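You operate a simulated robot arm through the tools that you are given. There is no shell and no other tool.

The job below is to be done with a simulated robot arm. You get a single attempt, and the scene is never put back.

TASK
Unload wagon 26 into the yellow frame of bay J with crane 2.
Fine: keep the red lever at RUN; wind the grab up before each run, and at the end over the container; leave the other containers, the train, the lorry and crane 1 as they are.

It is judged by the outcome, as a careful person would: the job done as asked, and still so three seconds after it is handed in. It fails if anything else is knocked over, pushed out of place, dropped, spilled or broken.

THE ROBOT
A 6-joint arm with a fingered hand, fixed in place. Base frame: the origin is at the foot of the arm, x ahead of it, y to its left, z up; the work surface is at about z = 795. Units: mm, rad, N and s.
With the tool pointing down near the work surface it reaches from about 240 to 480 mm from the base axis. Its first joint turns from -2.897 to 2.897 rad. Payload 2.3 kg.
Tool frame: the origin (TCP) lies between the finger pads and is the grasp point; the fingertips stand 22 mm ahead of it; z points along the fingers, y is the line along which they close. Largest opening 112 mm; the body of the gripper starts 60 mm behind the TCP. The gripper is a hand of 3 fingers: y runs from the thumb to the fingers, the wrist lies at [0, 0, -218] in the tool frame, and closing takes about 1.5 s.
Orientation is told as [roll, pitch, yaw] about the base's x, y, z axes, in that order, counted from this pose: with the fingers straight down and closing along the base's y, the tool's x points along the base's -x, its y along +y and its z along -z.

THE INTERFACE
- The arm moves only by the tool drive_tool. Its arguments are lists of equal length, an entry for each row: "dp": the shift along the base's x, y, z in units of 400 mm (1.0 is 400 mm), a list of three; "angular": the turn, a rotation vector about the base's x, y, z in units of 45 degrees (1.0 is 45 degrees), a list of three. In form: {"dp": [[x, y, z], ...], "angular": [[ax, ay, az], ...]}. A call has 1 to 20 rows; each row is the pose to reach, as a shift and turn from the pose commanded when the call began. "hand" is the closure in counts, from 0 (fully open) to 255 (shut), set as the call begins (left out, the last holds). A call with a number of a shift or a turn outside -1 to 1 is refused whole. Rows are played at 5 a second. More than 50 mm and 0.15 rad between two rows, or a gripper value outside its range, and nothing of the call is played. A pose out of reach is approached as far as the arm can. The call stops where the force on the tool passes 40 N (or 10 N more than at its start, if that is more) or the arm is blocked; 0.2 s more then pass. Each finger travels about 72 mm/s and halts on what it meets, pressing with about 29 N; the grip force reading is that of the motor and also rises with nothing between the fingers. The clock runs only during rows and for 0.2 s after the last one: add rows that repeat a pose to give the fingers time. It gives the time, the measured TCP pose, the force on the tool (base axes), the opening and the grip force at its end, in the units of the frame above (readings bear some noise), with the torque about the TCP (base axes, N m) and any sound that the robot's microphone picked up, and new pictures: "show" is both (left out), scene, wrist or none.
- Cameras (640 x 400 px; columns grow to the right, rows downward): "scene" is fixed at [406.2, -651.4, 1384]; the picture's right is [0.99, 0.17, 0.00], its down [0.10, -0.55, -0.83] and it looks along [-0.14, 0.82, -0.56] (base axes); focal length 333 px, centre (320, 200). "wrist" rides on the gripper at [66, 3, -80] in the tool frame; the picture's right is [-0.05, 1.00, 0.00], its down [-0.77, -0.04, -0.64] and it looks along [-0.64, -0.03, 0.77] (tool axes); focal length 275 px, centre (320, 200). There is no depth. A picture from a camera that has moved, and an enlarged one, comes with that camera's place and axes in the base frame and with its lens. The place of the scene camera against the robot may be out by one fixed shift of up to 12 mm in any direction.
- move_column(by): slides the trunk up (or, below 0, down) by that many mm; the arm rides with it, the base frame stays. It gives what a move gives, with no picture.
- set_grasp(shape): the hand has 3 fingers and takes this shape, open, in about a second: jaw (thumb against the fingers, like two jaws); tri (thumb and two fingers); tip (a fingertip pinch); poke (one finger out to press); point (the index stretched); flat (the hand flat); cup (the hand cupped); fist (a fist). The gripper value then closes the fingers along that shape, each until it touches; the sizes above hold for jaw. It gives what a move gives, with no picture.
- zoom(camera, box): a new picture of the part [left, top, right, bottom] of that camera's present view, enlarged. No time passes.
- finish_job(): hands the job in; it is judged then, once.

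Nothing tells you positions but the pictures and the camera data. Unless the task says otherwise, let go and move clear before handing in.

The tools are called after "Request:" by a JSON object that holds its "fn" and its "kwargs". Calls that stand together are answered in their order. drive_tool: Moves the arm, as the interface text tells. Its arguments: {"type":"object","properties":{"dp":{"type":"array","items":{"type":"array","items":{"type":"number"}}},"angular":{"type":"array","items":{"type":"array","items":{"type":"number"}}},"hand":{"type":"number"},"show":{"type":"string","enum":["both","scene","wrist","none"]}},"required":["dp","angular"]} The other tools are called the same way: move_column (by) slides the trunk up or down; set_grasp (shape) gives the hand a shape; zoom (camera, box) takes an enlarged picture of a part of a camera's view; finish_job () hands the job in.

At the start:

```text
time: 0.0
position: [282.1, 8.5, 1046.6]
tool_rot: [0.0, -0.001, -0.001]
contact_force: [0.4, -0.7, 0.2]
ft_torque: [-0.02, 0.03, -0.03]
width: 111.7
grip_force: 0.1
shape: jaw
trunk travel left (down, up): [-500.0, 90.0]
```

scene: 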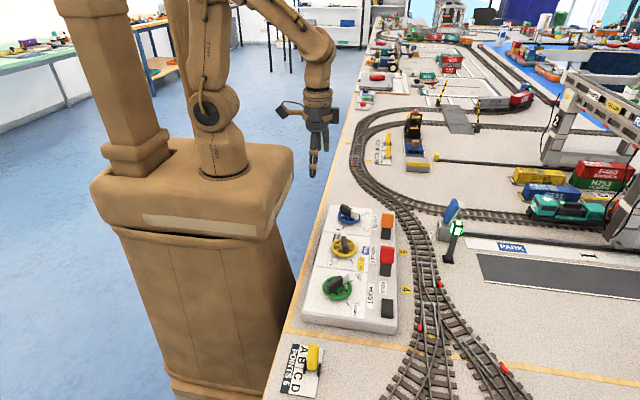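
wrist: 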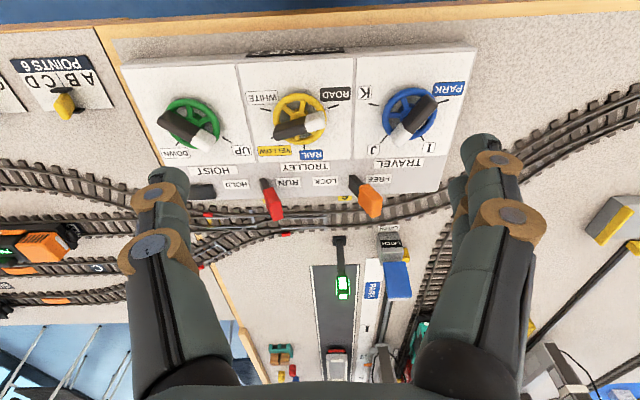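

I see a control panel with three handwheels (green hoist, yellow trolley, blue travel), plus a red and an orange lever, and a gantry crane to the right. I'll zoom in to read the labels before moving.

Request:
{"fn": "zoom", "kwargs": {"camera": "wrist", "box": [110, 40, 490, 240]}}

Request:
{"fn": "zoom", "kwargs": {"camera": "scene", "box": [290, 190, 430, 340]}}

Request:
{"fn": "zoom", "kwargs": {"camera": "scene", "box": [440, 50, 640, 250]}}

Request:
{"fn": "zoom", "kwargs": {"camera": "wrist", "box": [240, 220, 480, 390]}}

Request:
{"fn": "zoom", "kwargs": {"camera": "scene", "box": [350, 0, 640, 150]}}

```text
1.68 times, centred on (300, 140) of wrist
camera zoom: at [215.3, 11.0, 1126.9], right [0.05, 1.0, 0.0], down [0.77, -0.04, 0.64], along [0.64, -0.03, -0.77], focal length 464 px, centre (354, 301)
```

zoom: 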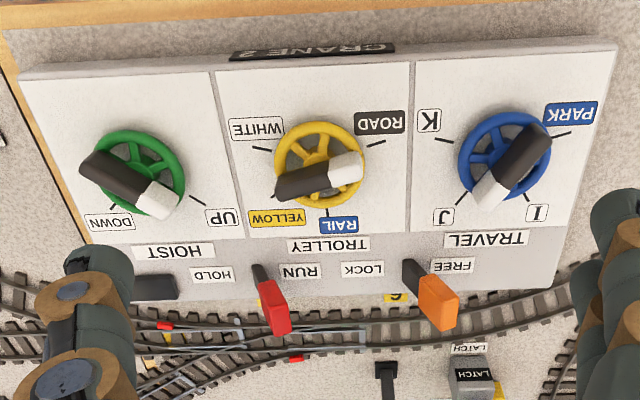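

```text
2.67 times, centred on (360, 265) of scene
camera zoom: at [406.2, -651.4, 1384.0], right [0.99, 0.17, 0.0], down [0.1, -0.55, -0.83], along [-0.14, 0.82, -0.56], focal length 887 px, centre (213, 27)
```

zoom: 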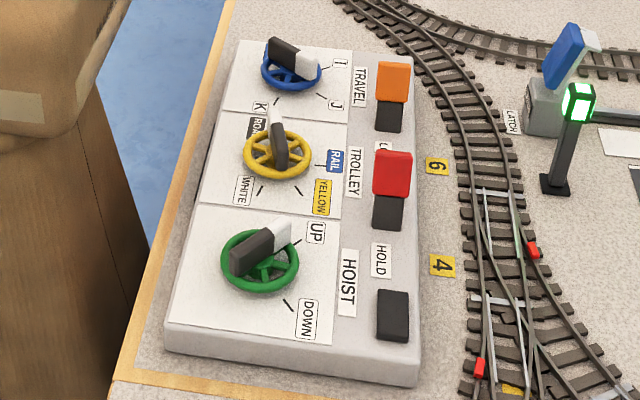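

```text
2.00 times, centred on (540, 150) of scene
camera zoom: at [406.2, -651.4, 1384.0], right [0.99, 0.17, 0.0], down [0.1, -0.55, -0.83], along [-0.14, 0.82, -0.56], focal length 665 px, centre (-120, 300)
```

zoom: 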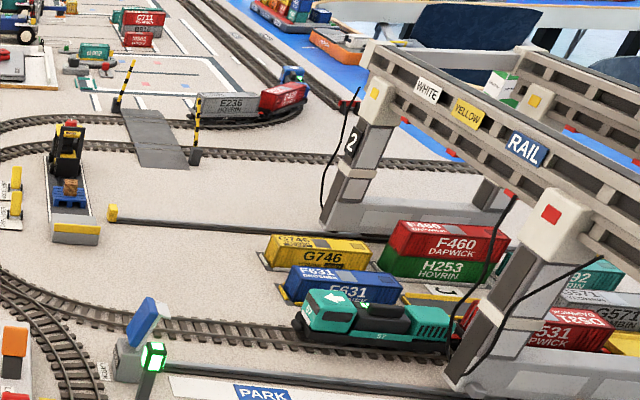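

```text
2.35 times, centred on (360, 305) of wrist
camera zoom: at [215.3, 11.0, 1126.9], right [0.05, 1.0, 0.0], down [0.77, -0.04, 0.64], along [0.64, -0.03, -0.77], focal length 648 px, centre (226, -47)
```

zoom: 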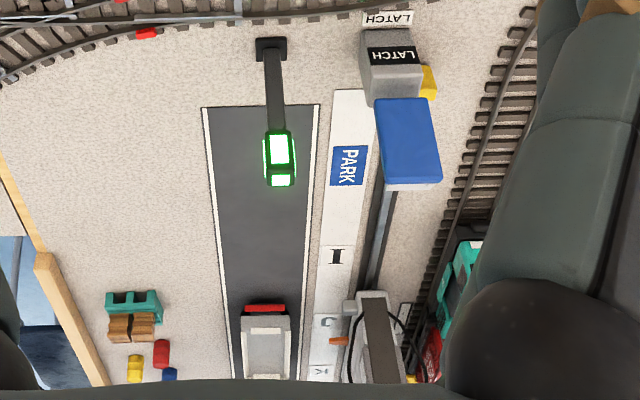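

```text
2.21 times, centred on (495, 75) of scene
camera zoom: at [406.2, -651.4, 1384.0], right [0.99, 0.17, 0.0], down [0.1, -0.55, -0.83], along [-0.14, 0.82, -0.56], focal length 734 px, centre (-66, 476)
```

zoom: 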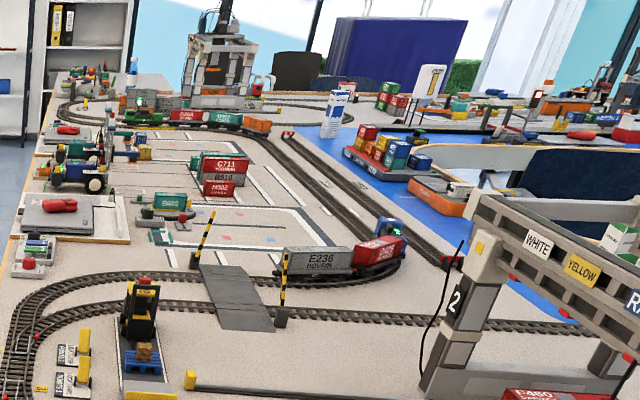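

I take the wheels to be near x≈330–345 at y≈+100, −15 and −125, with the crane well out at x≈900 or more. Next I'll raise and tilt the hand so the wrist camera looks over the yard to find wagon 26.

Request:
{"fn": "drive_tool", "kwargs": {"dp": [[0.03, 0, 0.075], [0.06, 0, 0.15], [0.09, 0, 0.225], [0.12, 0, 0.3], [0.15, 0, 0.375], [0.15, 0, 0.375]], "angular": [[0, -0.15, 0], [0, -0.3, 0], [0, -0.45, 0], [0, -0.6, 0], [0, -0.75, 0], [0, -0.75, 0]], "show": "both"}}

```text
time: 1.4
position: [341.2, 6.3, 1197.0]
tool_rot: [0.001, -0.592, 0.0]
contact_force: [0.2, 0.3, -0.5]
ft_torque: [0.0, -0.01, 0.0]
width: 112.1
grip_force: 0.0
shape: jaw
trunk travel left (down, up): [-500.0, 90.0]
camera wrist: at [241.8, 9.9, 1227.9], right [0.04, 1.0, 0.03], down [0.29, -0.04, 0.96], along [0.96, -0.03, -0.29], focal length 275 px, centre (320, 200)
```

scene: 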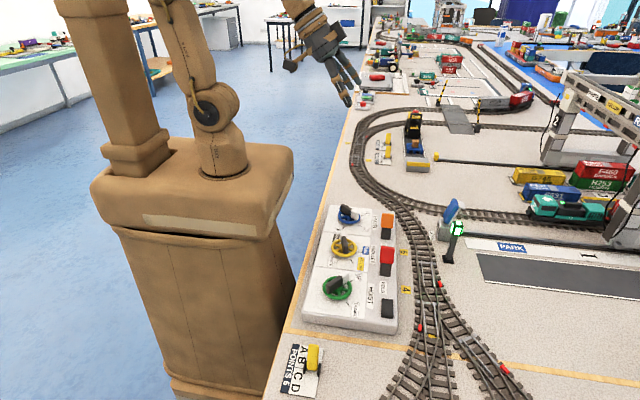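
wrist: 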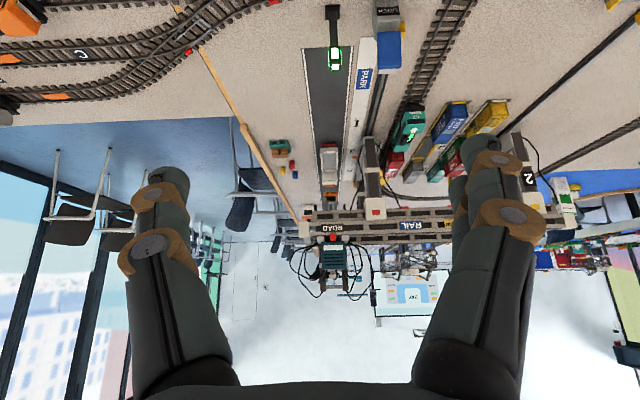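

Request:
{"fn": "zoom", "kwargs": {"camera": "wrist", "box": [290, 0, 570, 180]}}

Request:
{"fn": "zoom", "kwargs": {"camera": "wrist", "box": [280, 100, 480, 310]}}

Request:
{"fn": "zoom", "kwargs": {"camera": "scene", "box": [500, 140, 640, 240]}}

```text
2.22 times, centred on (430, 90) of wrist
camera zoom: at [241.8, 9.9, 1227.9], right [0.04, 1.0, 0.03], down [0.29, -0.04, 0.96], along [0.96, -0.03, -0.29], focal length 612 px, centre (76, 444)
```

zoom: 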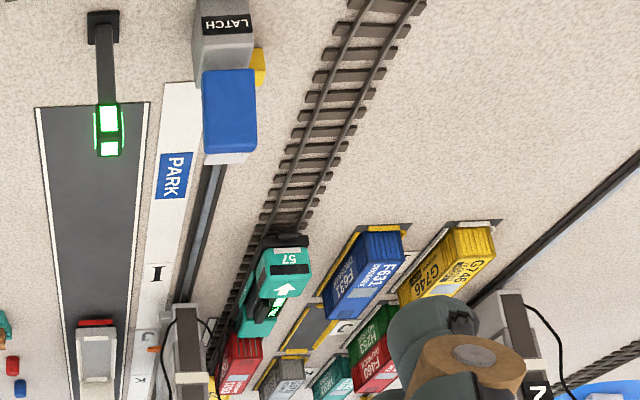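

```text
1.90 times, centred on (380, 205) of wrist
camera zoom: at [241.8, 9.9, 1227.9], right [0.04, 1.0, 0.03], down [0.29, -0.04, 0.96], along [0.96, -0.03, -0.29], focal length 524 px, centre (206, 190)
```

zoom: 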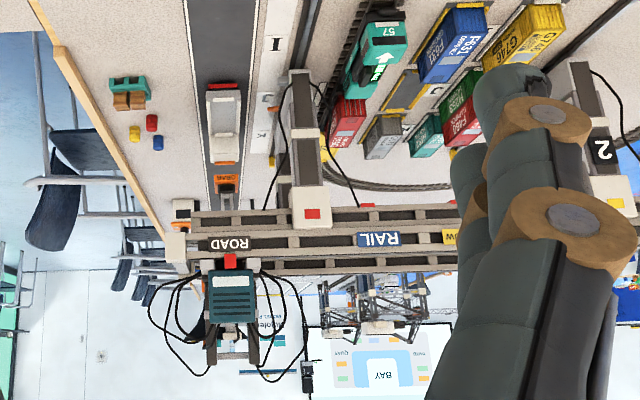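

```text
4.00 times, centred on (570, 190) of scene
camera zoom: at [406.2, -651.4, 1384.0], right [0.99, 0.17, 0.0], down [0.1, -0.55, -0.83], along [-0.14, 0.82, -0.56], focal length 1331 px, centre (-680, 240)
```

zoom: 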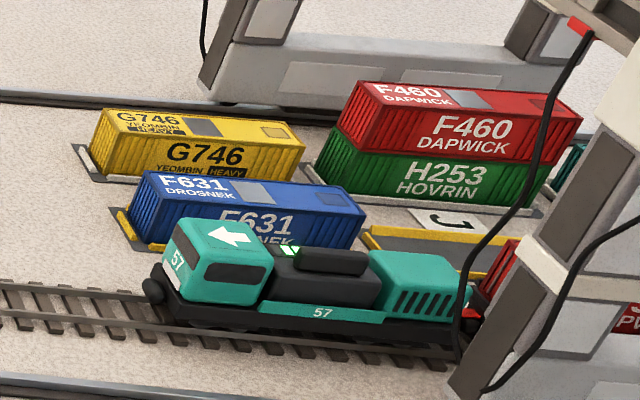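

Crane 2 stands at J with its trolley at ROAD and the grab up, and bay J's yellow frame is empty. I need the wagon numbers, so I'll swing the camera to the −y side and look at the train's flank.

Request:
{"fn": "drive_tool", "kwargs": {"dp": [[0.02, -0.104, 0], [0.04, -0.208, 0], [0.06, -0.312, 0], [0.08, -0.416, 0], [0.1, -0.52, 0], [0.12, -0.624, 0], [0.12, -0.624, 0]], "angular": [[0, 0, 0.11], [0, 0, 0.22], [0, 0, 0.33], [0, 0, 0.44], [0, 0, 0.55], [0, 0, 0.66], [0, 0, 0.66]], "show": "wrist"}}

```text
time: 3.0
position: [469.4, -107.6, 1191.7]
tool_rot: [-0.01, -0.571, 0.459]
contact_force: [0.0, -0.3, -0.4]
ft_torque: [0.01, 0.02, 0.0]
width: 111.8
grip_force: 0.0
shape: jaw
out of reach, approached as far as the arm can: row 4, 5, 6, 7
trunk travel left (down, up): [-500.0, 90.0]
camera wrist: at [378.4, -148.2, 1224.2], right [-0.4, 0.92, 0.02], down [0.28, 0.11, 0.95], along [0.87, 0.39, -0.3], focal length 275 px, centre (320, 200)
```

wrist: 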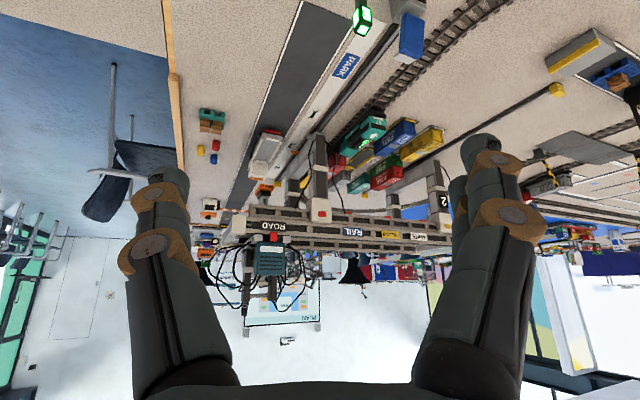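

Request:
{"fn": "zoom", "kwargs": {"camera": "wrist", "box": [230, 90, 460, 230]}}

Request:
{"fn": "zoom", "kwargs": {"camera": "wrist", "box": [280, 120, 400, 220]}}

```text
2.78 times, centred on (345, 160) of wrist
camera zoom: at [378.4, -148.2, 1224.2], right [-0.4, 0.92, 0.02], down [0.28, 0.11, 0.95], along [0.87, 0.39, -0.3], focal length 766 px, centre (250, 311)
```

zoom: 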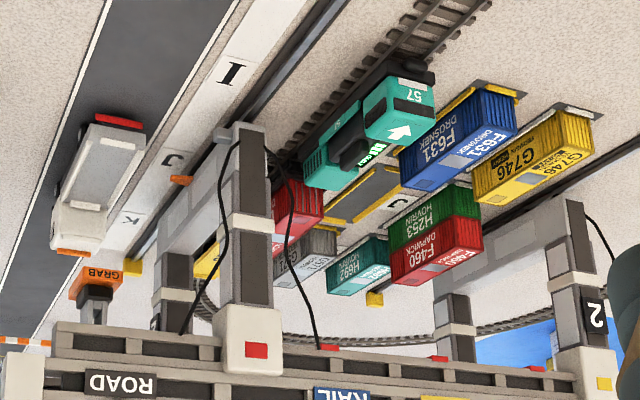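

```text
4.00 times, centred on (340, 170) of wrist
camera zoom: at [378.4, -148.2, 1224.2], right [-0.4, 0.92, 0.02], down [0.28, 0.11, 0.95], along [0.87, 0.39, -0.3], focal length 1101 px, centre (240, 320)
```

zoom: 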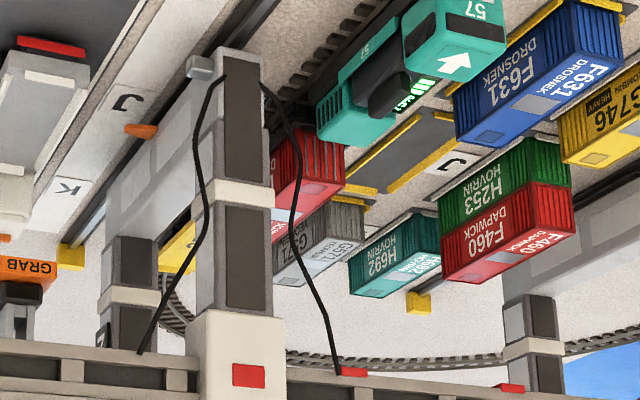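

Request:
{"fn": "zoom", "kwargs": {"camera": "scene", "box": [580, 160, 640, 250]}}

Request:
{"fn": "zoom", "kwargs": {"camera": "wrist", "box": [285, 150, 345, 190]}}

Request:
{"fn": "zoom", "kwargs": {"camera": "wrist", "box": [230, 110, 300, 200]}}

```text
4.44 times, centred on (610, 205) of scene
camera zoom: at [406.2, -651.4, 1384.0], right [0.99, 0.17, 0.0], down [0.1, -0.55, -0.83], along [-0.14, 0.82, -0.56], focal length 1479 px, centre (-969, 178)
```

zoom: 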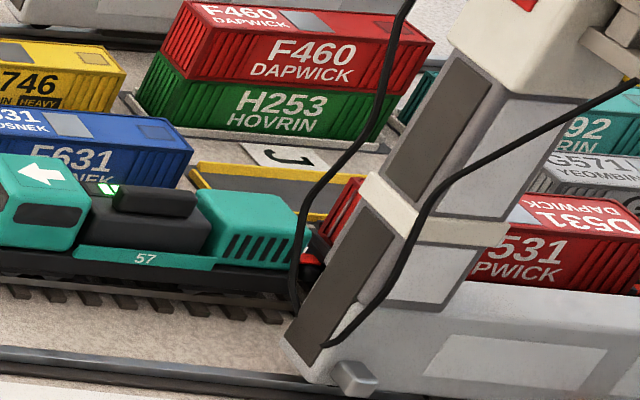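

```text
10.00 times, centred on (315, 170) of wrist
camera zoom: at [378.4, -148.2, 1224.2], right [-0.4, 0.92, 0.02], down [0.28, 0.11, 0.95], along [0.87, 0.39, -0.3], focal length 2753 px, centre (370, 500)
```

zoom: 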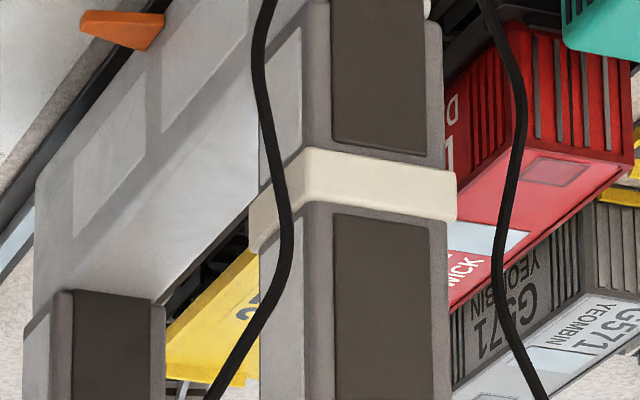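

```text
4.44 times, centred on (265, 155) of wrist
camera zoom: at [378.4, -148.2, 1224.2], right [-0.4, 0.92, 0.02], down [0.28, 0.11, 0.95], along [0.87, 0.39, -0.3], focal length 1224 px, centre (564, 400)
```

zoom: 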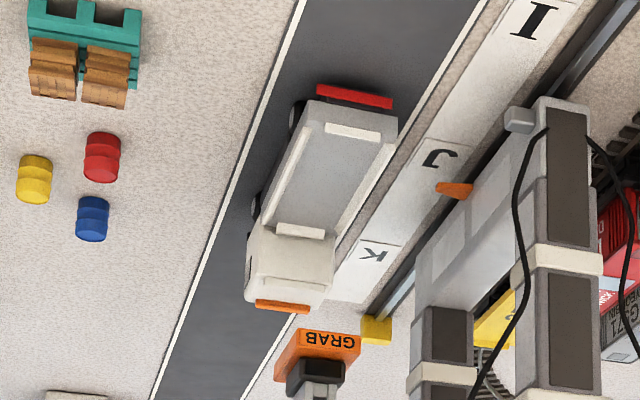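

The red D531 container rides at J and a yellow one at K, but the crane's beam hides the wagon numbers. I'll swing the camera back and over to the +y side to look through bay J's empty frame.

Request:
{"fn": "drive_tool", "kwargs": {"dp": [[-0.02, 0.104, 0], [-0.04, 0.208, 0], [-0.06, 0.312, 0], [-0.08, 0.416, 0], [-0.1, 0.52, 0], [-0.12, 0.624, 0], [-0.12, 0.624, 0]], "angular": [[0, 0, -0.11], [0, 0, -0.22], [0, 0, -0.33], [0, 0, -0.44], [0, 0, -0.55], [0, 0, -0.66], [0, 0, -0.66]], "show": "wrist"}}

```text
time: 4.6
position: [420.1, 142.1, 1201.9]
tool_rot: [-0.012, -0.576, -0.061]
contact_force: [0.2, -0.7, 0.2]
ft_torque: [-0.01, -0.01, 0.01]
width: 112.0
grip_force: 0.1
shape: jaw
trunk travel left (down, up): [-500.0, 90.0]
camera wrist: at [320.9, 152.8, 1232.1], right [0.11, 0.99, 0.02], down [0.3, -0.05, 0.95], along [0.95, -0.1, -0.3], focal length 275 px, centre (320, 200)
```

wrist: 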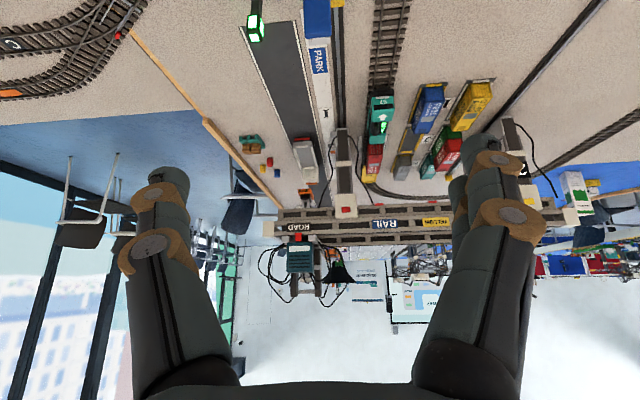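

Request:
{"fn": "drive_tool", "kwargs": {"dp": [[-0.03, 0.09, 0], [-0.06, 0.18, 0], [-0.09, 0.27, 0], [-0.12, 0.36, 0], [-0.15, 0.45, 0], [-0.15, 0.45, 0]], "angular": [[0, 0, -0.06], [0, 0, -0.12], [0, 0, -0.18], [0, 0, -0.24], [0, 0, -0.3], [0, 0, -0.3]], "show": "wrist"}}

```text
time: 6.0
position: [334.1, 312.7, 1180.8]
tool_rot: [-0.011, -0.573, -0.295]
contact_force: [0.6, -0.5, 0.4]
ft_torque: [0.03, -0.01, 0.0]
width: 111.7
grip_force: 0.0
shape: jaw
out of reach, approached as far as the arm can: row 5, 6
trunk travel left (down, up): [-500.0, 90.0]
camera wrist: at [239.9, 345.6, 1212.7], right [0.33, 0.94, 0.02], down [0.28, -0.12, 0.95], along [0.9, -0.31, -0.3], focal length 275 px, centre (320, 200)
```

wrist: 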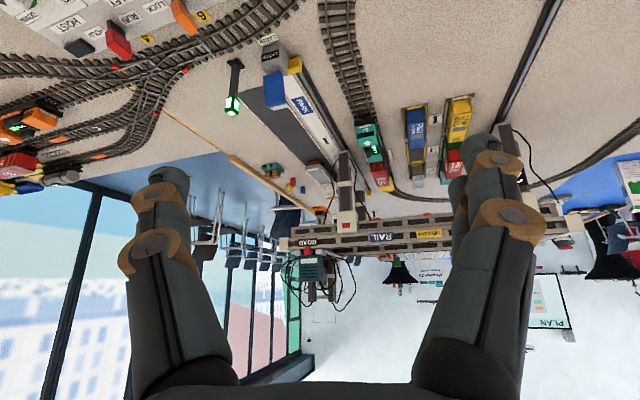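

Request:
{"fn": "zoom", "kwargs": {"camera": "wrist", "box": [330, 90, 490, 210]}}

Request:
{"fn": "zoom", "kwargs": {"camera": "wrist", "box": [360, 130, 410, 200]}}

Request:
{"fn": "zoom", "kwargs": {"camera": "wrist", "box": [230, 20, 330, 120]}}

```text
3.33 times, centred on (410, 150) of wrist
camera zoom: at [239.9, 345.6, 1212.7], right [0.33, 0.94, 0.02], down [0.28, -0.12, 0.95], along [0.9, -0.31, -0.3], focal length 918 px, centre (20, 367)
```

zoom: 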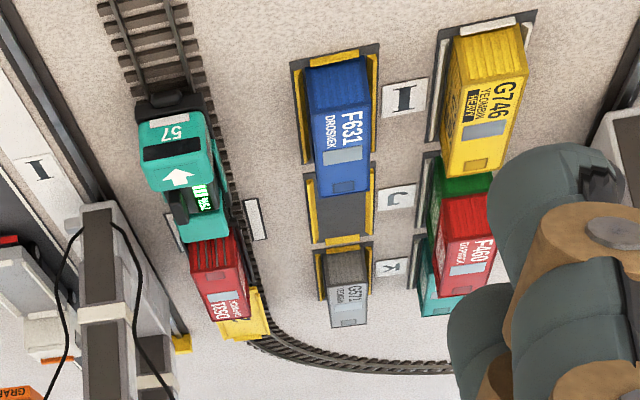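

```text
5.71 times, centred on (385, 165) of wrist
camera zoom: at [239.9, 345.6, 1212.7], right [0.33, 0.94, 0.02], down [0.28, -0.12, 0.95], along [0.9, -0.31, -0.3], focal length 1573 px, centre (-51, 400)
```

zoom: 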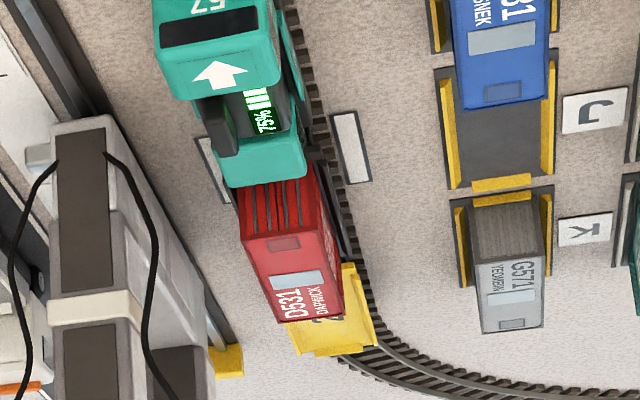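

```text
4.00 times, centred on (280, 70) of wrist
camera zoom: at [239.9, 345.6, 1212.7], right [0.33, 0.94, 0.02], down [0.28, -0.12, 0.95], along [0.9, -0.31, -0.3], focal length 1101 px, centre (480, 720)
```

zoom: 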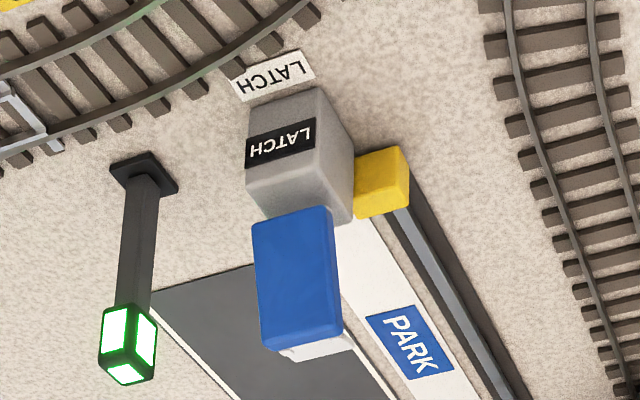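

Request:
{"fn": "zoom", "kwargs": {"camera": "wrist", "box": [378, 158, 398, 194]}}

Request:
{"fn": "zoom", "kwargs": {"camera": "wrist", "box": [385, 175, 397, 195]}}

```text
11.11 times, centred on (388, 176) of wrist
camera zoom: at [239.9, 345.6, 1212.7], right [0.33, 0.94, 0.02], down [0.28, -0.12, 0.95], along [0.9, -0.31, -0.3], focal length 3059 px, centre (-436, 467)
```

zoom: 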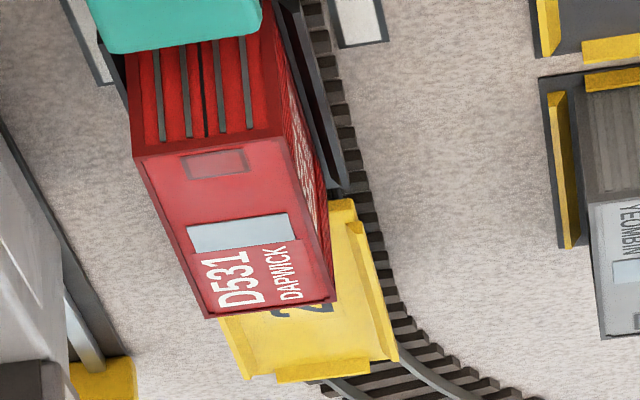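

```text
16.00 times, centred on (391, 185) of wrist
camera zoom: at [239.9, 345.6, 1212.7], right [0.33, 0.94, 0.02], down [0.28, -0.12, 0.95], along [0.9, -0.31, -0.3], focal length 4404 px, centre (-816, 440)
```

zoom: 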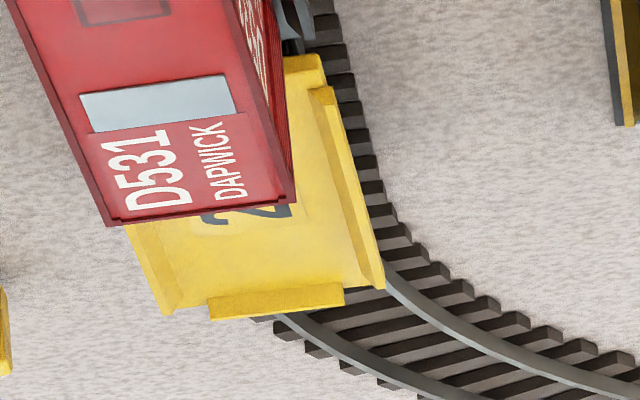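

Wagon at K is an empty yellow one, "2?" on its floor, and D531 sits on the wagon at J. I still need that wagon's number on its flank, so I'll move further to +y.

Request:
{"fn": "drive_tool", "kwargs": {"dp": [[-0.07, 0.05, 0], [-0.14, 0.1, 0], [-0.21, 0.15, 0], [-0.28, 0.2, 0], [-0.35, 0.24, 0], [-0.42, 0.27, 0], [-0.42, 0.27, 0]], "angular": [[0, 0, 0], [0, 0, 0], [0, 0, 0], [0, 0, 0], [0, 0, 0], [0, 0, 0], [0, 0, 0]], "show": "wrist"}}

```text
time: 7.6
position: [184.3, 369.9, 1147.3]
tool_rot: [0.009, -0.556, -0.299]
contact_force: [-0.5, 0.1, 0.5]
ft_torque: [-0.01, 0.01, 0.02]
width: 111.8
grip_force: 0.2
shape: jaw
out of reach, approached as far as the arm can: row 1, 2, 3, 4, 5, 6, 7
trunk travel left (down, up): [-500.0, 90.0]
camera wrist: at [89.8, 401.4, 1180.4], right [0.33, 0.94, 0.03], down [0.29, -0.14, 0.95], along [0.9, -0.3, -0.32], focal length 275 px, centre (320, 200)
```

wrist: 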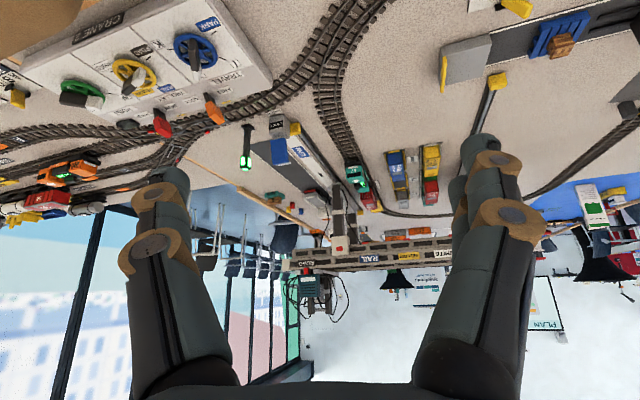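

Request:
{"fn": "zoom", "kwargs": {"camera": "wrist", "box": [350, 170, 410, 220]}}

Request:
{"fn": "zoom", "kwargs": {"camera": "wrist", "box": [357, 184, 385, 214]}}

Request:
{"fn": "zoom", "kwargs": {"camera": "wrist", "box": [0, 130, 130, 230]}}

Request:
{"fn": "zoom", "kwargs": {"camera": "wrist", "box": [20, 10, 280, 150]}}

```text
8.00 times, centred on (380, 195) of wrist
camera zoom: at [89.8, 401.4, 1180.4], right [0.33, 0.94, 0.03], down [0.29, -0.14, 0.95], along [0.9, -0.3, -0.32], focal length 2202 px, centre (-160, 240)
```

zoom: 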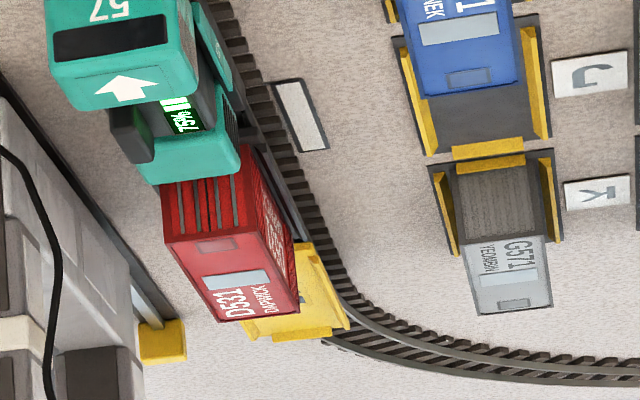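

```text
13.33 times, centred on (371, 199) of wrist
camera zoom: at [89.8, 401.4, 1180.4], right [0.33, 0.94, 0.03], down [0.29, -0.14, 0.95], along [0.9, -0.3, -0.32], focal length 3670 px, centre (-360, 213)
```

zoom: 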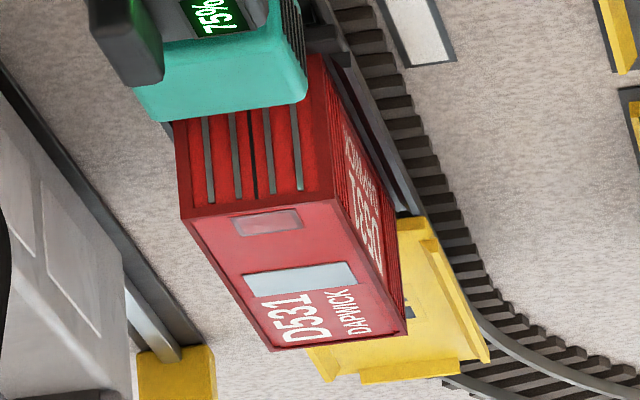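

```text
4.00 times, centred on (65, 180) of wrist
camera zoom: at [89.8, 401.4, 1180.4], right [0.33, 0.94, 0.03], down [0.29, -0.14, 0.95], along [0.9, -0.3, -0.32], focal length 1101 px, centre (1340, 280)
```

zoom: 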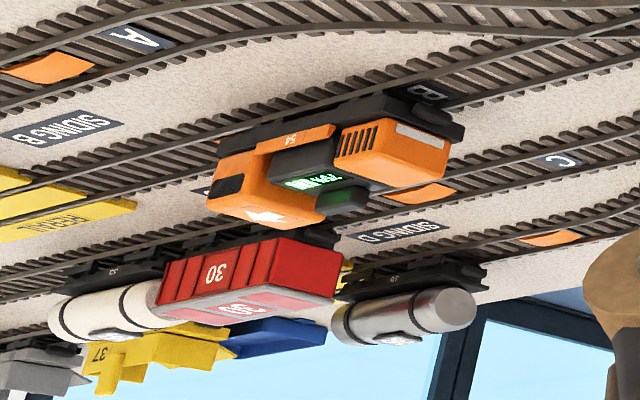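

```text
2.46 times, centred on (150, 80) of wrist
camera zoom: at [89.8, 401.4, 1180.4], right [0.33, 0.94, 0.03], down [0.29, -0.14, 0.95], along [0.9, -0.3, -0.32], focal length 678 px, centre (738, 495)
```

zoom: 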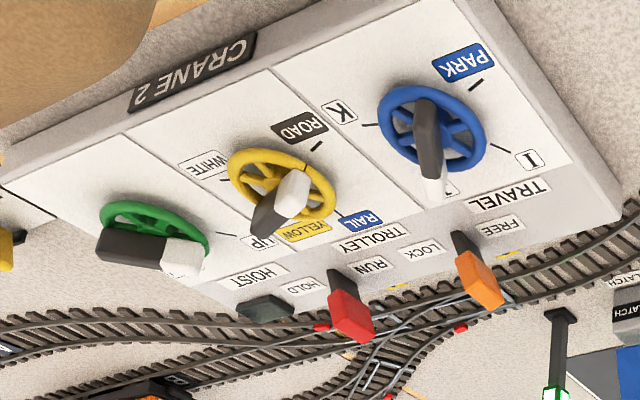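

D531 rides on the only loaded wagon under crane 2, at bay J, so I take that as wagon 26 and will check its number once the load is lifted. Next I'll return over the control panel to look at the knobs closely.

Request:
{"fn": "drive_tool", "kwargs": {"dp": [[0.03, -0.1, 0], [0.06, -0.2, 0], [0.09, -0.3, 0], [0.12, -0.4, 0], [0.15, -0.5, 0], [0.18, -0.6, 0], [0.19, -0.7, 0], [0.2, -0.8, 0], [0.2, -0.88, 0], [0.2, -0.96, 0], [0.2, -0.96, 0]], "angular": [[0, 0, 0.04], [0, 0, 0.08], [0, 0, 0.12], [0, 0, 0.16], [0, 0, 0.2], [0, 0, 0.24], [0, 0, 0.28], [0, 0, 0.32], [0, 0, 0.36], [0, 0, 0.381], [0, 0, 0.381]], "show": "none"}}

Request:
{"fn": "drive_tool", "kwargs": {"dp": [[0, 0, -0.05], [0, 0, -0.1], [0, 0, -0.15], [0, 0, -0.2], [0, 0, -0.25], [0, 0, -0.3], [0, 0, -0.3]], "angular": [[0, 0.15, 0], [0, 0.3, 0], [0, 0.45, 0], [0, 0.6, 0], [0, 0.75, 0], [0, 0.9, 0], [0, 0.9, 0]], "show": "both"}}

```text
time: 10.0
position: [265.7, -14.9, 1147.3]
tool_rot: [-0.011, -0.573, 0.004]
contact_force: [-0.2, -0.4, -0.1]
ft_torque: [0.0, 0.01, -0.01]
width: 112.0
grip_force: 0.1
shape: jaw
trunk travel left (down, up): [-500.0, 90.0]
```

```text
time: 11.6
position: [267.6, -15.3, 1027.7]
tool_rot: [-0.01, 0.136, 0.004]
contact_force: [-0.5, -0.5, -0.1]
ft_torque: [-0.02, 0.02, 0.02]
width: 111.9
grip_force: 0.1
shape: jaw
trunk travel left (down, up): [-500.0, 90.0]
camera wrist: at [211.7, -10.8, 1116.5], right [0.04, 1.0, -0.01], down [0.85, -0.03, 0.53], along [0.53, -0.03, -0.85], focal length 275 px, centre (320, 200)
```

scene: 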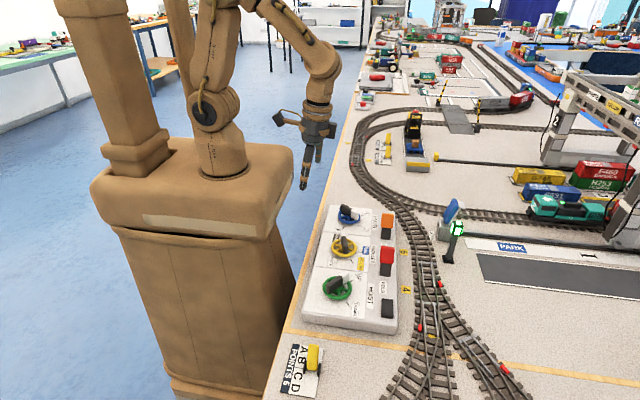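
wrist: 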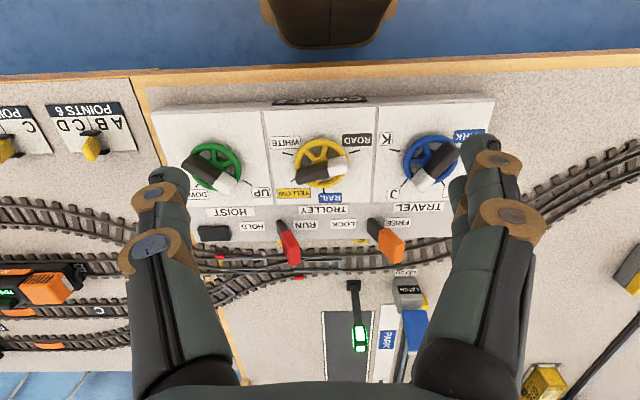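

Request:
{"fn": "zoom", "kwargs": {"camera": "wrist", "box": [140, 80, 300, 180]}}

Request:
{"fn": "zoom", "kwargs": {"camera": "wrist", "box": [240, 110, 400, 210]}}

Request:
{"fn": "zoom", "kwargs": {"camera": "wrist", "box": [190, 180, 430, 280]}}

```text
4.00 times, centred on (220, 130) of wrist
camera zoom: at [211.7, -10.8, 1116.5], right [0.04, 1.0, -0.01], down [0.85, -0.03, 0.53], along [0.53, -0.03, -0.85], focal length 1101 px, centre (720, 480)
```

zoom: 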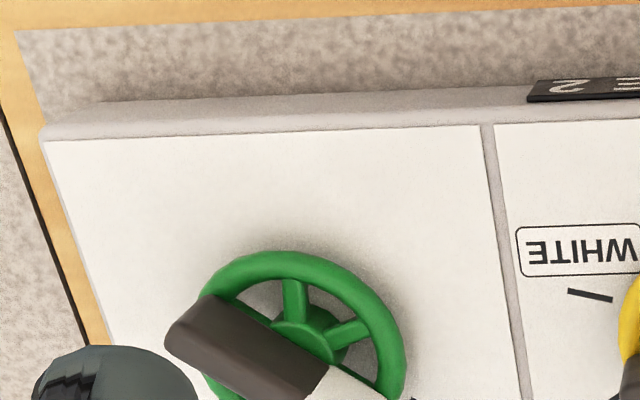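

```text
4.00 times, centred on (320, 160) of wrist
camera zoom: at [211.7, -10.8, 1116.5], right [0.04, 1.0, -0.01], down [0.85, -0.03, 0.53], along [0.53, -0.03, -0.85], focal length 1101 px, centre (320, 360)
```

zoom: 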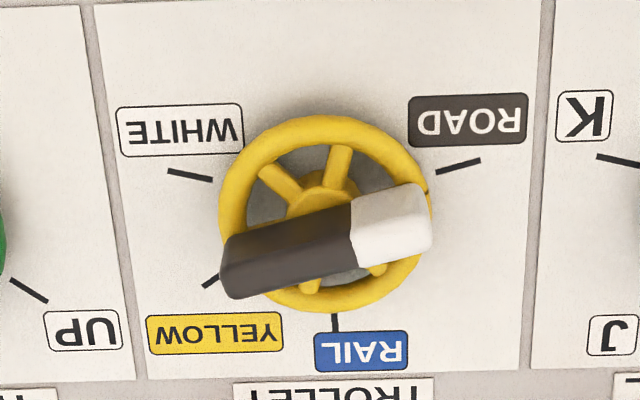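

```text
2.67 times, centred on (310, 230) of wrist
camera zoom: at [211.7, -10.8, 1116.5], right [0.04, 1.0, -0.01], down [0.85, -0.03, 0.53], along [0.53, -0.03, -0.85], focal length 734 px, centre (347, 120)
```

zoom: 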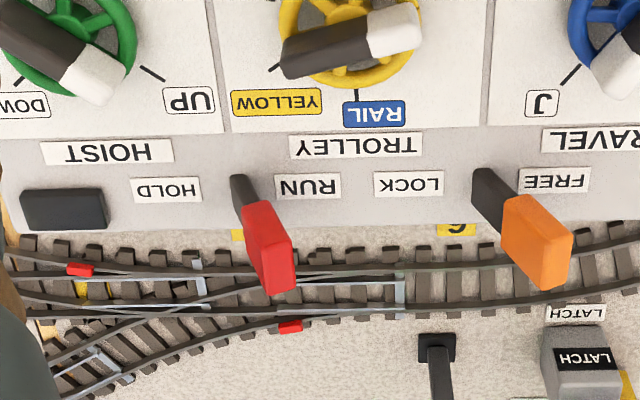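

White ends are the pointers: the trolley is at ROAD, hoist at UP and travel at J, with the red lever at RUN and the orange at FREE. The yellow knob's centre is about (348,−18), bar top z≈840, ROAD at +105° from +x, RAIL about 0° and YELLOW about −55°. I'll go above it, level the hand and turn it across the bar.

Request:
{"fn": "drive_tool", "kwargs": {"dp": [[0.05, -0.002, -0.04], [0.1, -0.004, -0.08], [0.15, -0.006, -0.12], [0.2, -0.007, -0.16], [0.2, -0.007, -0.16]], "angular": [[0.004, -0.05, 0], [0.008, -0.1, 0], [0.012, -0.15, 0], [0.013, -0.173, 0], [0.013, -0.173, 0]], "show": "wrist"}}

Request:
{"fn": "drive_tool", "kwargs": {"dp": [[0, 0, 0], [0, 0, 0], [0, 0, 0], [0, 0, 0], [0, 0, 0], [0, 0, 0], [0, 0, 0]], "angular": [[0, 0, 0.17], [0, 0, 0.34], [0, 0, 0.51], [0, 0, 0.68], [0, 0, 0.85], [0, 0, 1.0], [0, 0, 1.0]], "show": "wrist"}}

```text
time: 12.8
position: [347.8, -18.3, 964.4]
tool_rot: [0.0, -0.004, 0.002]
contact_force: [-0.3, 0.0, 0.4]
ft_torque: [0.03, -0.02, -0.01]
width: 111.8
grip_force: 0.0
shape: jaw
trunk travel left (down, up): [-500.0, 90.0]
camera wrist: at [280.3, -14.9, 1045.4], right [0.04, 1.0, 0.0], down [0.77, -0.03, 0.64], along [0.64, -0.03, -0.77], focal length 275 px, centre (320, 200)
```

wrist: 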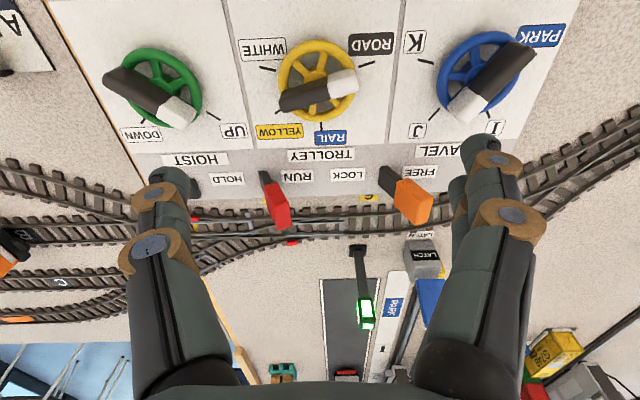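

```text
time: 14.4
position: [347.2, -17.9, 964.3]
tool_rot: [0.0, -0.002, 0.791]
contact_force: [-0.5, -0.6, 0.0]
ft_torque: [-0.02, -0.02, -0.02]
width: 112.1
grip_force: 0.0
shape: jaw
trunk travel left (down, up): [-500.0, 90.0]
camera wrist: at [298.3, -62.2, 1044.7], right [-0.68, 0.74, 0.0], down [0.57, 0.52, 0.64], along [0.47, 0.43, -0.77], focal length 275 px, centre (320, 200)
```

wrist: 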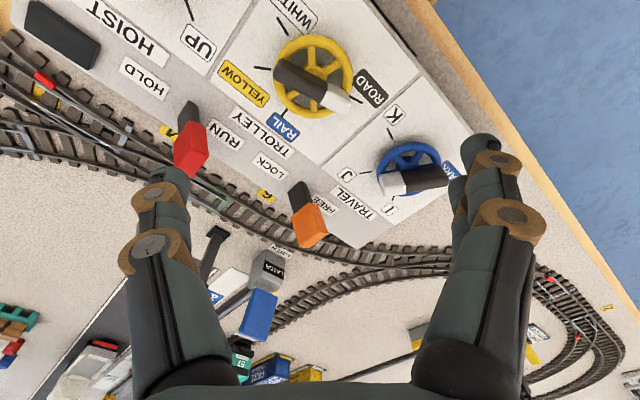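

Request:
{"fn": "zoom", "kwargs": {"camera": "wrist", "box": [220, 20, 400, 140]}}

Request:
{"fn": "drive_tool", "kwargs": {"dp": [[0, 0, 0], [0, 0, 0], [0, 0, 0], [0, 0, 0], [0, 0, 0], [0, 0, 0], [0, 0, 0]], "angular": [[0, 0, 0.17], [0, 0, 0.34], [0, 0, 0.51], [0, 0, 0.68], [0, 0, 0.85], [0, 0, 1.0], [0, 0, 1.0]], "show": "both"}}

Request:
{"fn": "zoom", "kwargs": {"camera": "wrist", "box": [220, 20, 400, 140]}}

```text
3.33 times, centred on (310, 80) of wrist
camera zoom: at [298.3, -62.2, 1044.7], right [-0.68, 0.74, 0.0], down [0.57, 0.52, 0.64], along [0.47, 0.43, -0.77], focal length 918 px, centre (353, 600)
```

zoom: 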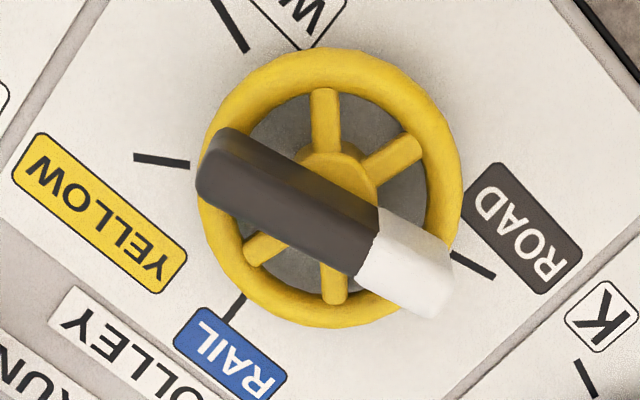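

```text
time: 16.0
position: [319.5, 27.4, 932.4]
tool_rot: [-0.022, 0.044, 1.561]
contact_force: [-0.1, 0.3, 0.6]
ft_torque: [0.0, 0.03, 0.0]
width: 111.6
grip_force: 0.1
shape: jaw
out of reach, approached as far as the arm can: row 4, 5, 6, 7
trunk travel left (down, up): [-500.0, 90.0]
camera wrist: at [313.3, -36.3, 1016.3], right [-1.0, 0.06, -0.02], down [0.03, 0.8, 0.6], along [0.05, 0.6, -0.8], focal length 275 px, centre (320, 200)
```

scene: 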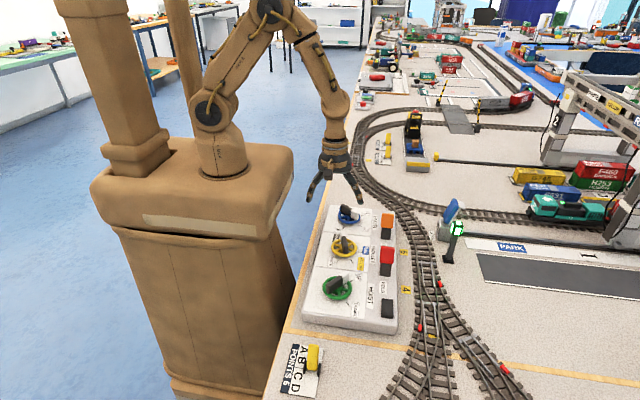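
wrist: 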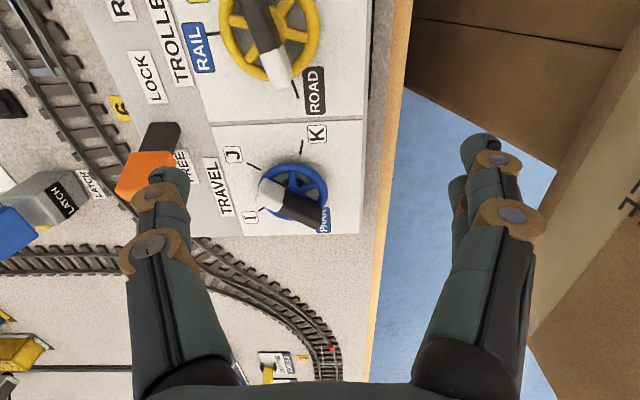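

```text
3.33 times, centred on (310, 80) of wrist
camera zoom: at [313.3, -36.3, 1016.3], right [-1.0, 0.06, -0.02], down [0.03, 0.8, 0.6], along [0.05, 0.6, -0.8], focal length 918 px, centre (353, 600)
```

zoom: 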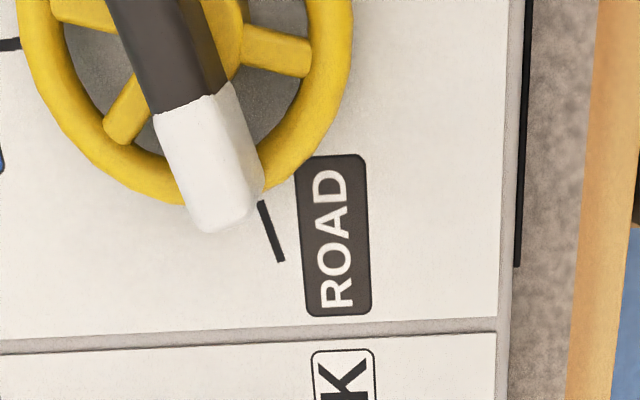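

The wrist stops at about +70° of yaw, so I'll come back and try gripping from the negative side at about −75°. First I return the hand to a level, straight pose above the knob.

Request:
{"fn": "drive_tool", "kwargs": {"dp": [[0.015, -0.02, 0.02], [0.03, -0.045, 0.04], [0.045, -0.07, 0.06], [0.06, -0.095, 0.075], [0.071, -0.1135, 0.08], [0.071, -0.1135, 0.08]], "angular": [[0, 0, -0.17], [0, 0, -0.34], [0, 0, -0.51], [0, 0, -0.68], [0, 0, -0.85], [0, 0, -1.0]], "show": "none"}}

Request:
{"fn": "drive_tool", "kwargs": {"dp": [[0, 0, 0], [0, 0, 0], [0, 0, 0], [0, 0, 0], [0, 0, 0], [0, 0, 0], [0, 0, 0]], "angular": [[0, 0, -0.17], [0, 0, -0.34], [0, 0, -0.51], [0, 0, -0.68], [0, 0, -0.85], [0, 0, -0.988], [0, 0, -0.988]], "show": "none"}}

Request:
{"fn": "drive_tool", "kwargs": {"dp": [[0, 0, 0], [0, 0, 0]], "angular": [[0.028, -0.056, 0], [0.028, -0.056, 0]], "show": "wrist"}}

```text
time: 17.4
position: [347.7, -17.4, 967.6]
tool_rot: [-0.023, 0.045, 0.769]
contact_force: [0.0, 0.3, 0.6]
ft_torque: [0.03, 0.0, 0.0]
width: 112.0
grip_force: 0.2
shape: jaw
trunk travel left (down, up): [-500.0, 90.0]
```

```text
time: 19.0
position: [348.3, -18.4, 967.5]
tool_rot: [-0.022, 0.046, -0.005]
contact_force: [0.0, 1.0, 0.3]
ft_torque: [0.01, -0.01, -0.01]
width: 111.7
grip_force: 0.0
shape: jaw
trunk travel left (down, up): [-500.0, 90.0]
```

```text
time: 19.6
position: [347.5, -17.7, 966.1]
tool_rot: [0.0, 0.002, -0.005]
contact_force: [0.0, -0.5, -0.5]
ft_torque: [0.0, 0.01, 0.03]
width: 111.8
grip_force: 0.0
shape: jaw
trunk travel left (down, up): [-500.0, 90.0]
camera wrist: at [281.4, -14.5, 1046.6], right [0.05, 1.0, 0.0], down [0.77, -0.04, 0.63], along [0.63, -0.03, -0.77], focal length 275 px, centre (320, 200)
```

wrist: 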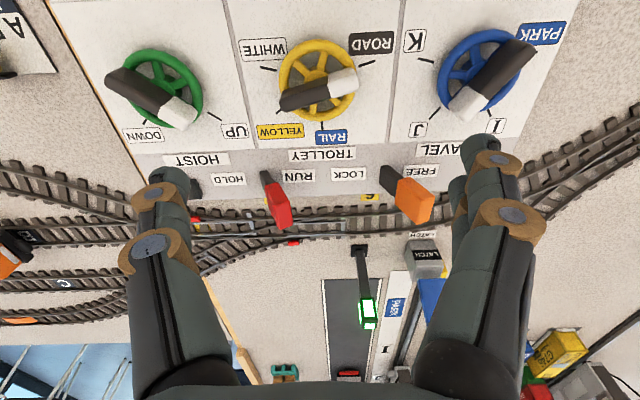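

Request:
{"fn": "zoom", "kwargs": {"camera": "wrist", "box": [220, 20, 400, 140]}}

Request:
{"fn": "zoom", "kwargs": {"camera": "wrist", "box": [80, 30, 260, 150]}}

Request:
{"fn": "zoom", "kwargs": {"camera": "wrist", "box": [240, 140, 450, 260]}}

Request:
{"fn": "drive_tool", "kwargs": {"dp": [[0, 0, 0], [0, 0, 0], [0, 0, 0], [0, 0, 0], [0, 0, 0], [0, 0, 0], [0, 0, 0]], "angular": [[0, 0, -0.17], [0, 0, -0.34], [0, 0, -0.51], [0, 0, -0.68], [0, 0, -0.85], [0, 0, -1.0], [0, 0, -1.0]], "show": "wrist"}}

```text
3.33 times, centred on (310, 80) of wrist
camera zoom: at [281.4, -14.5, 1046.6], right [0.05, 1.0, 0.0], down [0.77, -0.04, 0.63], along [0.63, -0.03, -0.77], focal length 918 px, centre (353, 600)
```

zoom: 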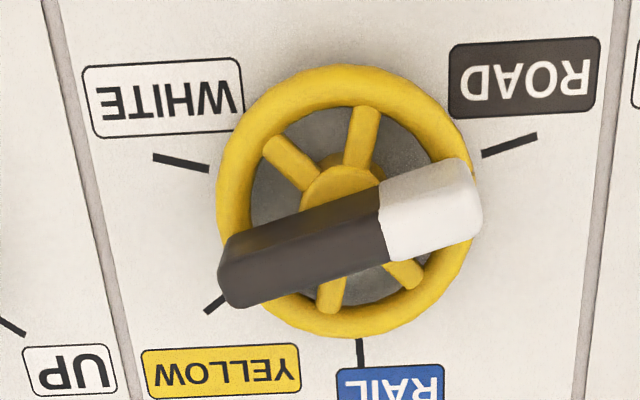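

```text
3.33 times, centred on (170, 90) of wrist
camera zoom: at [281.4, -14.5, 1046.6], right [0.05, 1.0, 0.0], down [0.77, -0.04, 0.63], along [0.63, -0.03, -0.77], focal length 918 px, centre (820, 567)
```

zoom: 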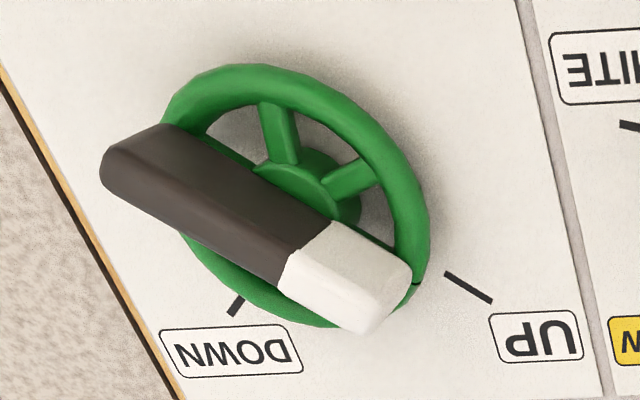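

```text
3.05 times, centred on (345, 200) of wrist
camera zoom: at [281.4, -14.5, 1046.6], right [0.05, 1.0, 0.0], down [0.77, -0.04, 0.63], along [0.63, -0.03, -0.77], focal length 839 px, centre (244, 200)
```

zoom: 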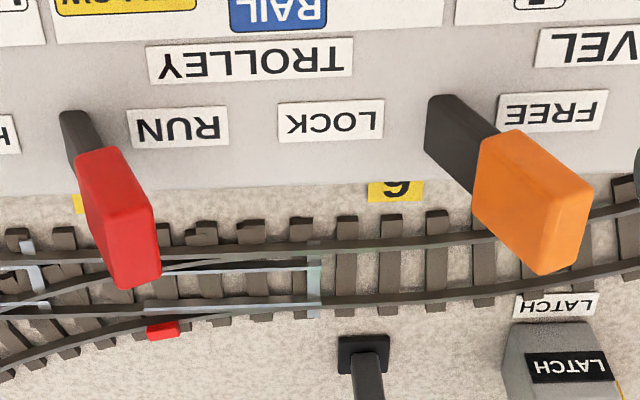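

```text
time: 21.2
position: [346.6, -18.4, 965.9]
tool_rot: [0.0, 0.004, -0.79]
contact_force: [0.3, -0.6, 0.1]
ft_torque: [0.0, 0.0, 0.01]
width: 111.8
grip_force: 0.1
shape: jaw
trunk travel left (down, up): [-500.0, 90.0]
camera wrist: at [302.7, 31.2, 1047.1], right [0.74, 0.67, 0.0], down [0.52, -0.57, 0.63], along [0.42, -0.47, -0.77], focal length 275 px, centre (320, 200)
```

wrist: 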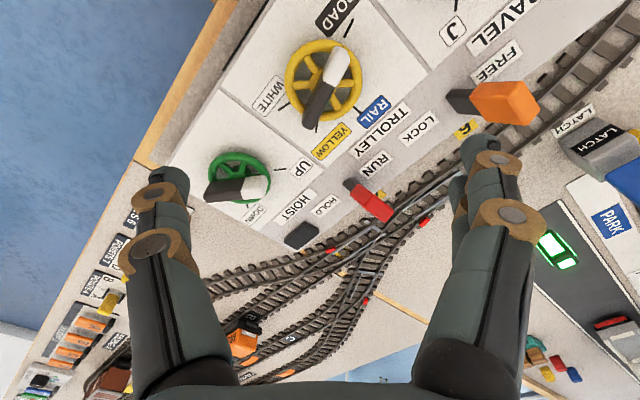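

Request:
{"fn": "zoom", "kwargs": {"camera": "wrist", "box": [230, 20, 410, 140]}}

Request:
{"fn": "zoom", "kwargs": {"camera": "wrist", "box": [180, 120, 330, 220]}}

```text
3.33 times, centred on (320, 80) of wrist
camera zoom: at [302.7, 31.2, 1047.1], right [0.74, 0.67, 0.0], down [0.52, -0.57, 0.63], along [0.42, -0.47, -0.77], focal length 918 px, centre (320, 600)
```

zoom: 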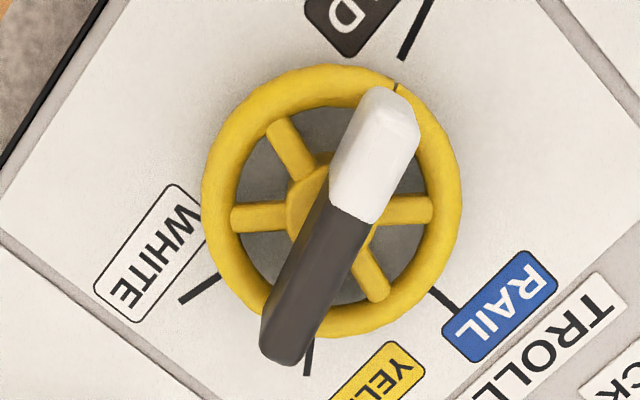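

```text
4.00 times, centred on (255, 170) of wrist
camera zoom: at [302.7, 31.2, 1047.1], right [0.74, 0.67, 0.0], down [0.52, -0.57, 0.63], along [0.42, -0.47, -0.77], focal length 1101 px, centre (580, 320)
```

zoom: 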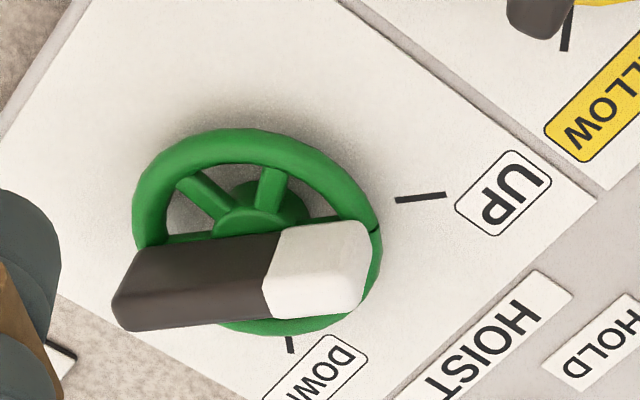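

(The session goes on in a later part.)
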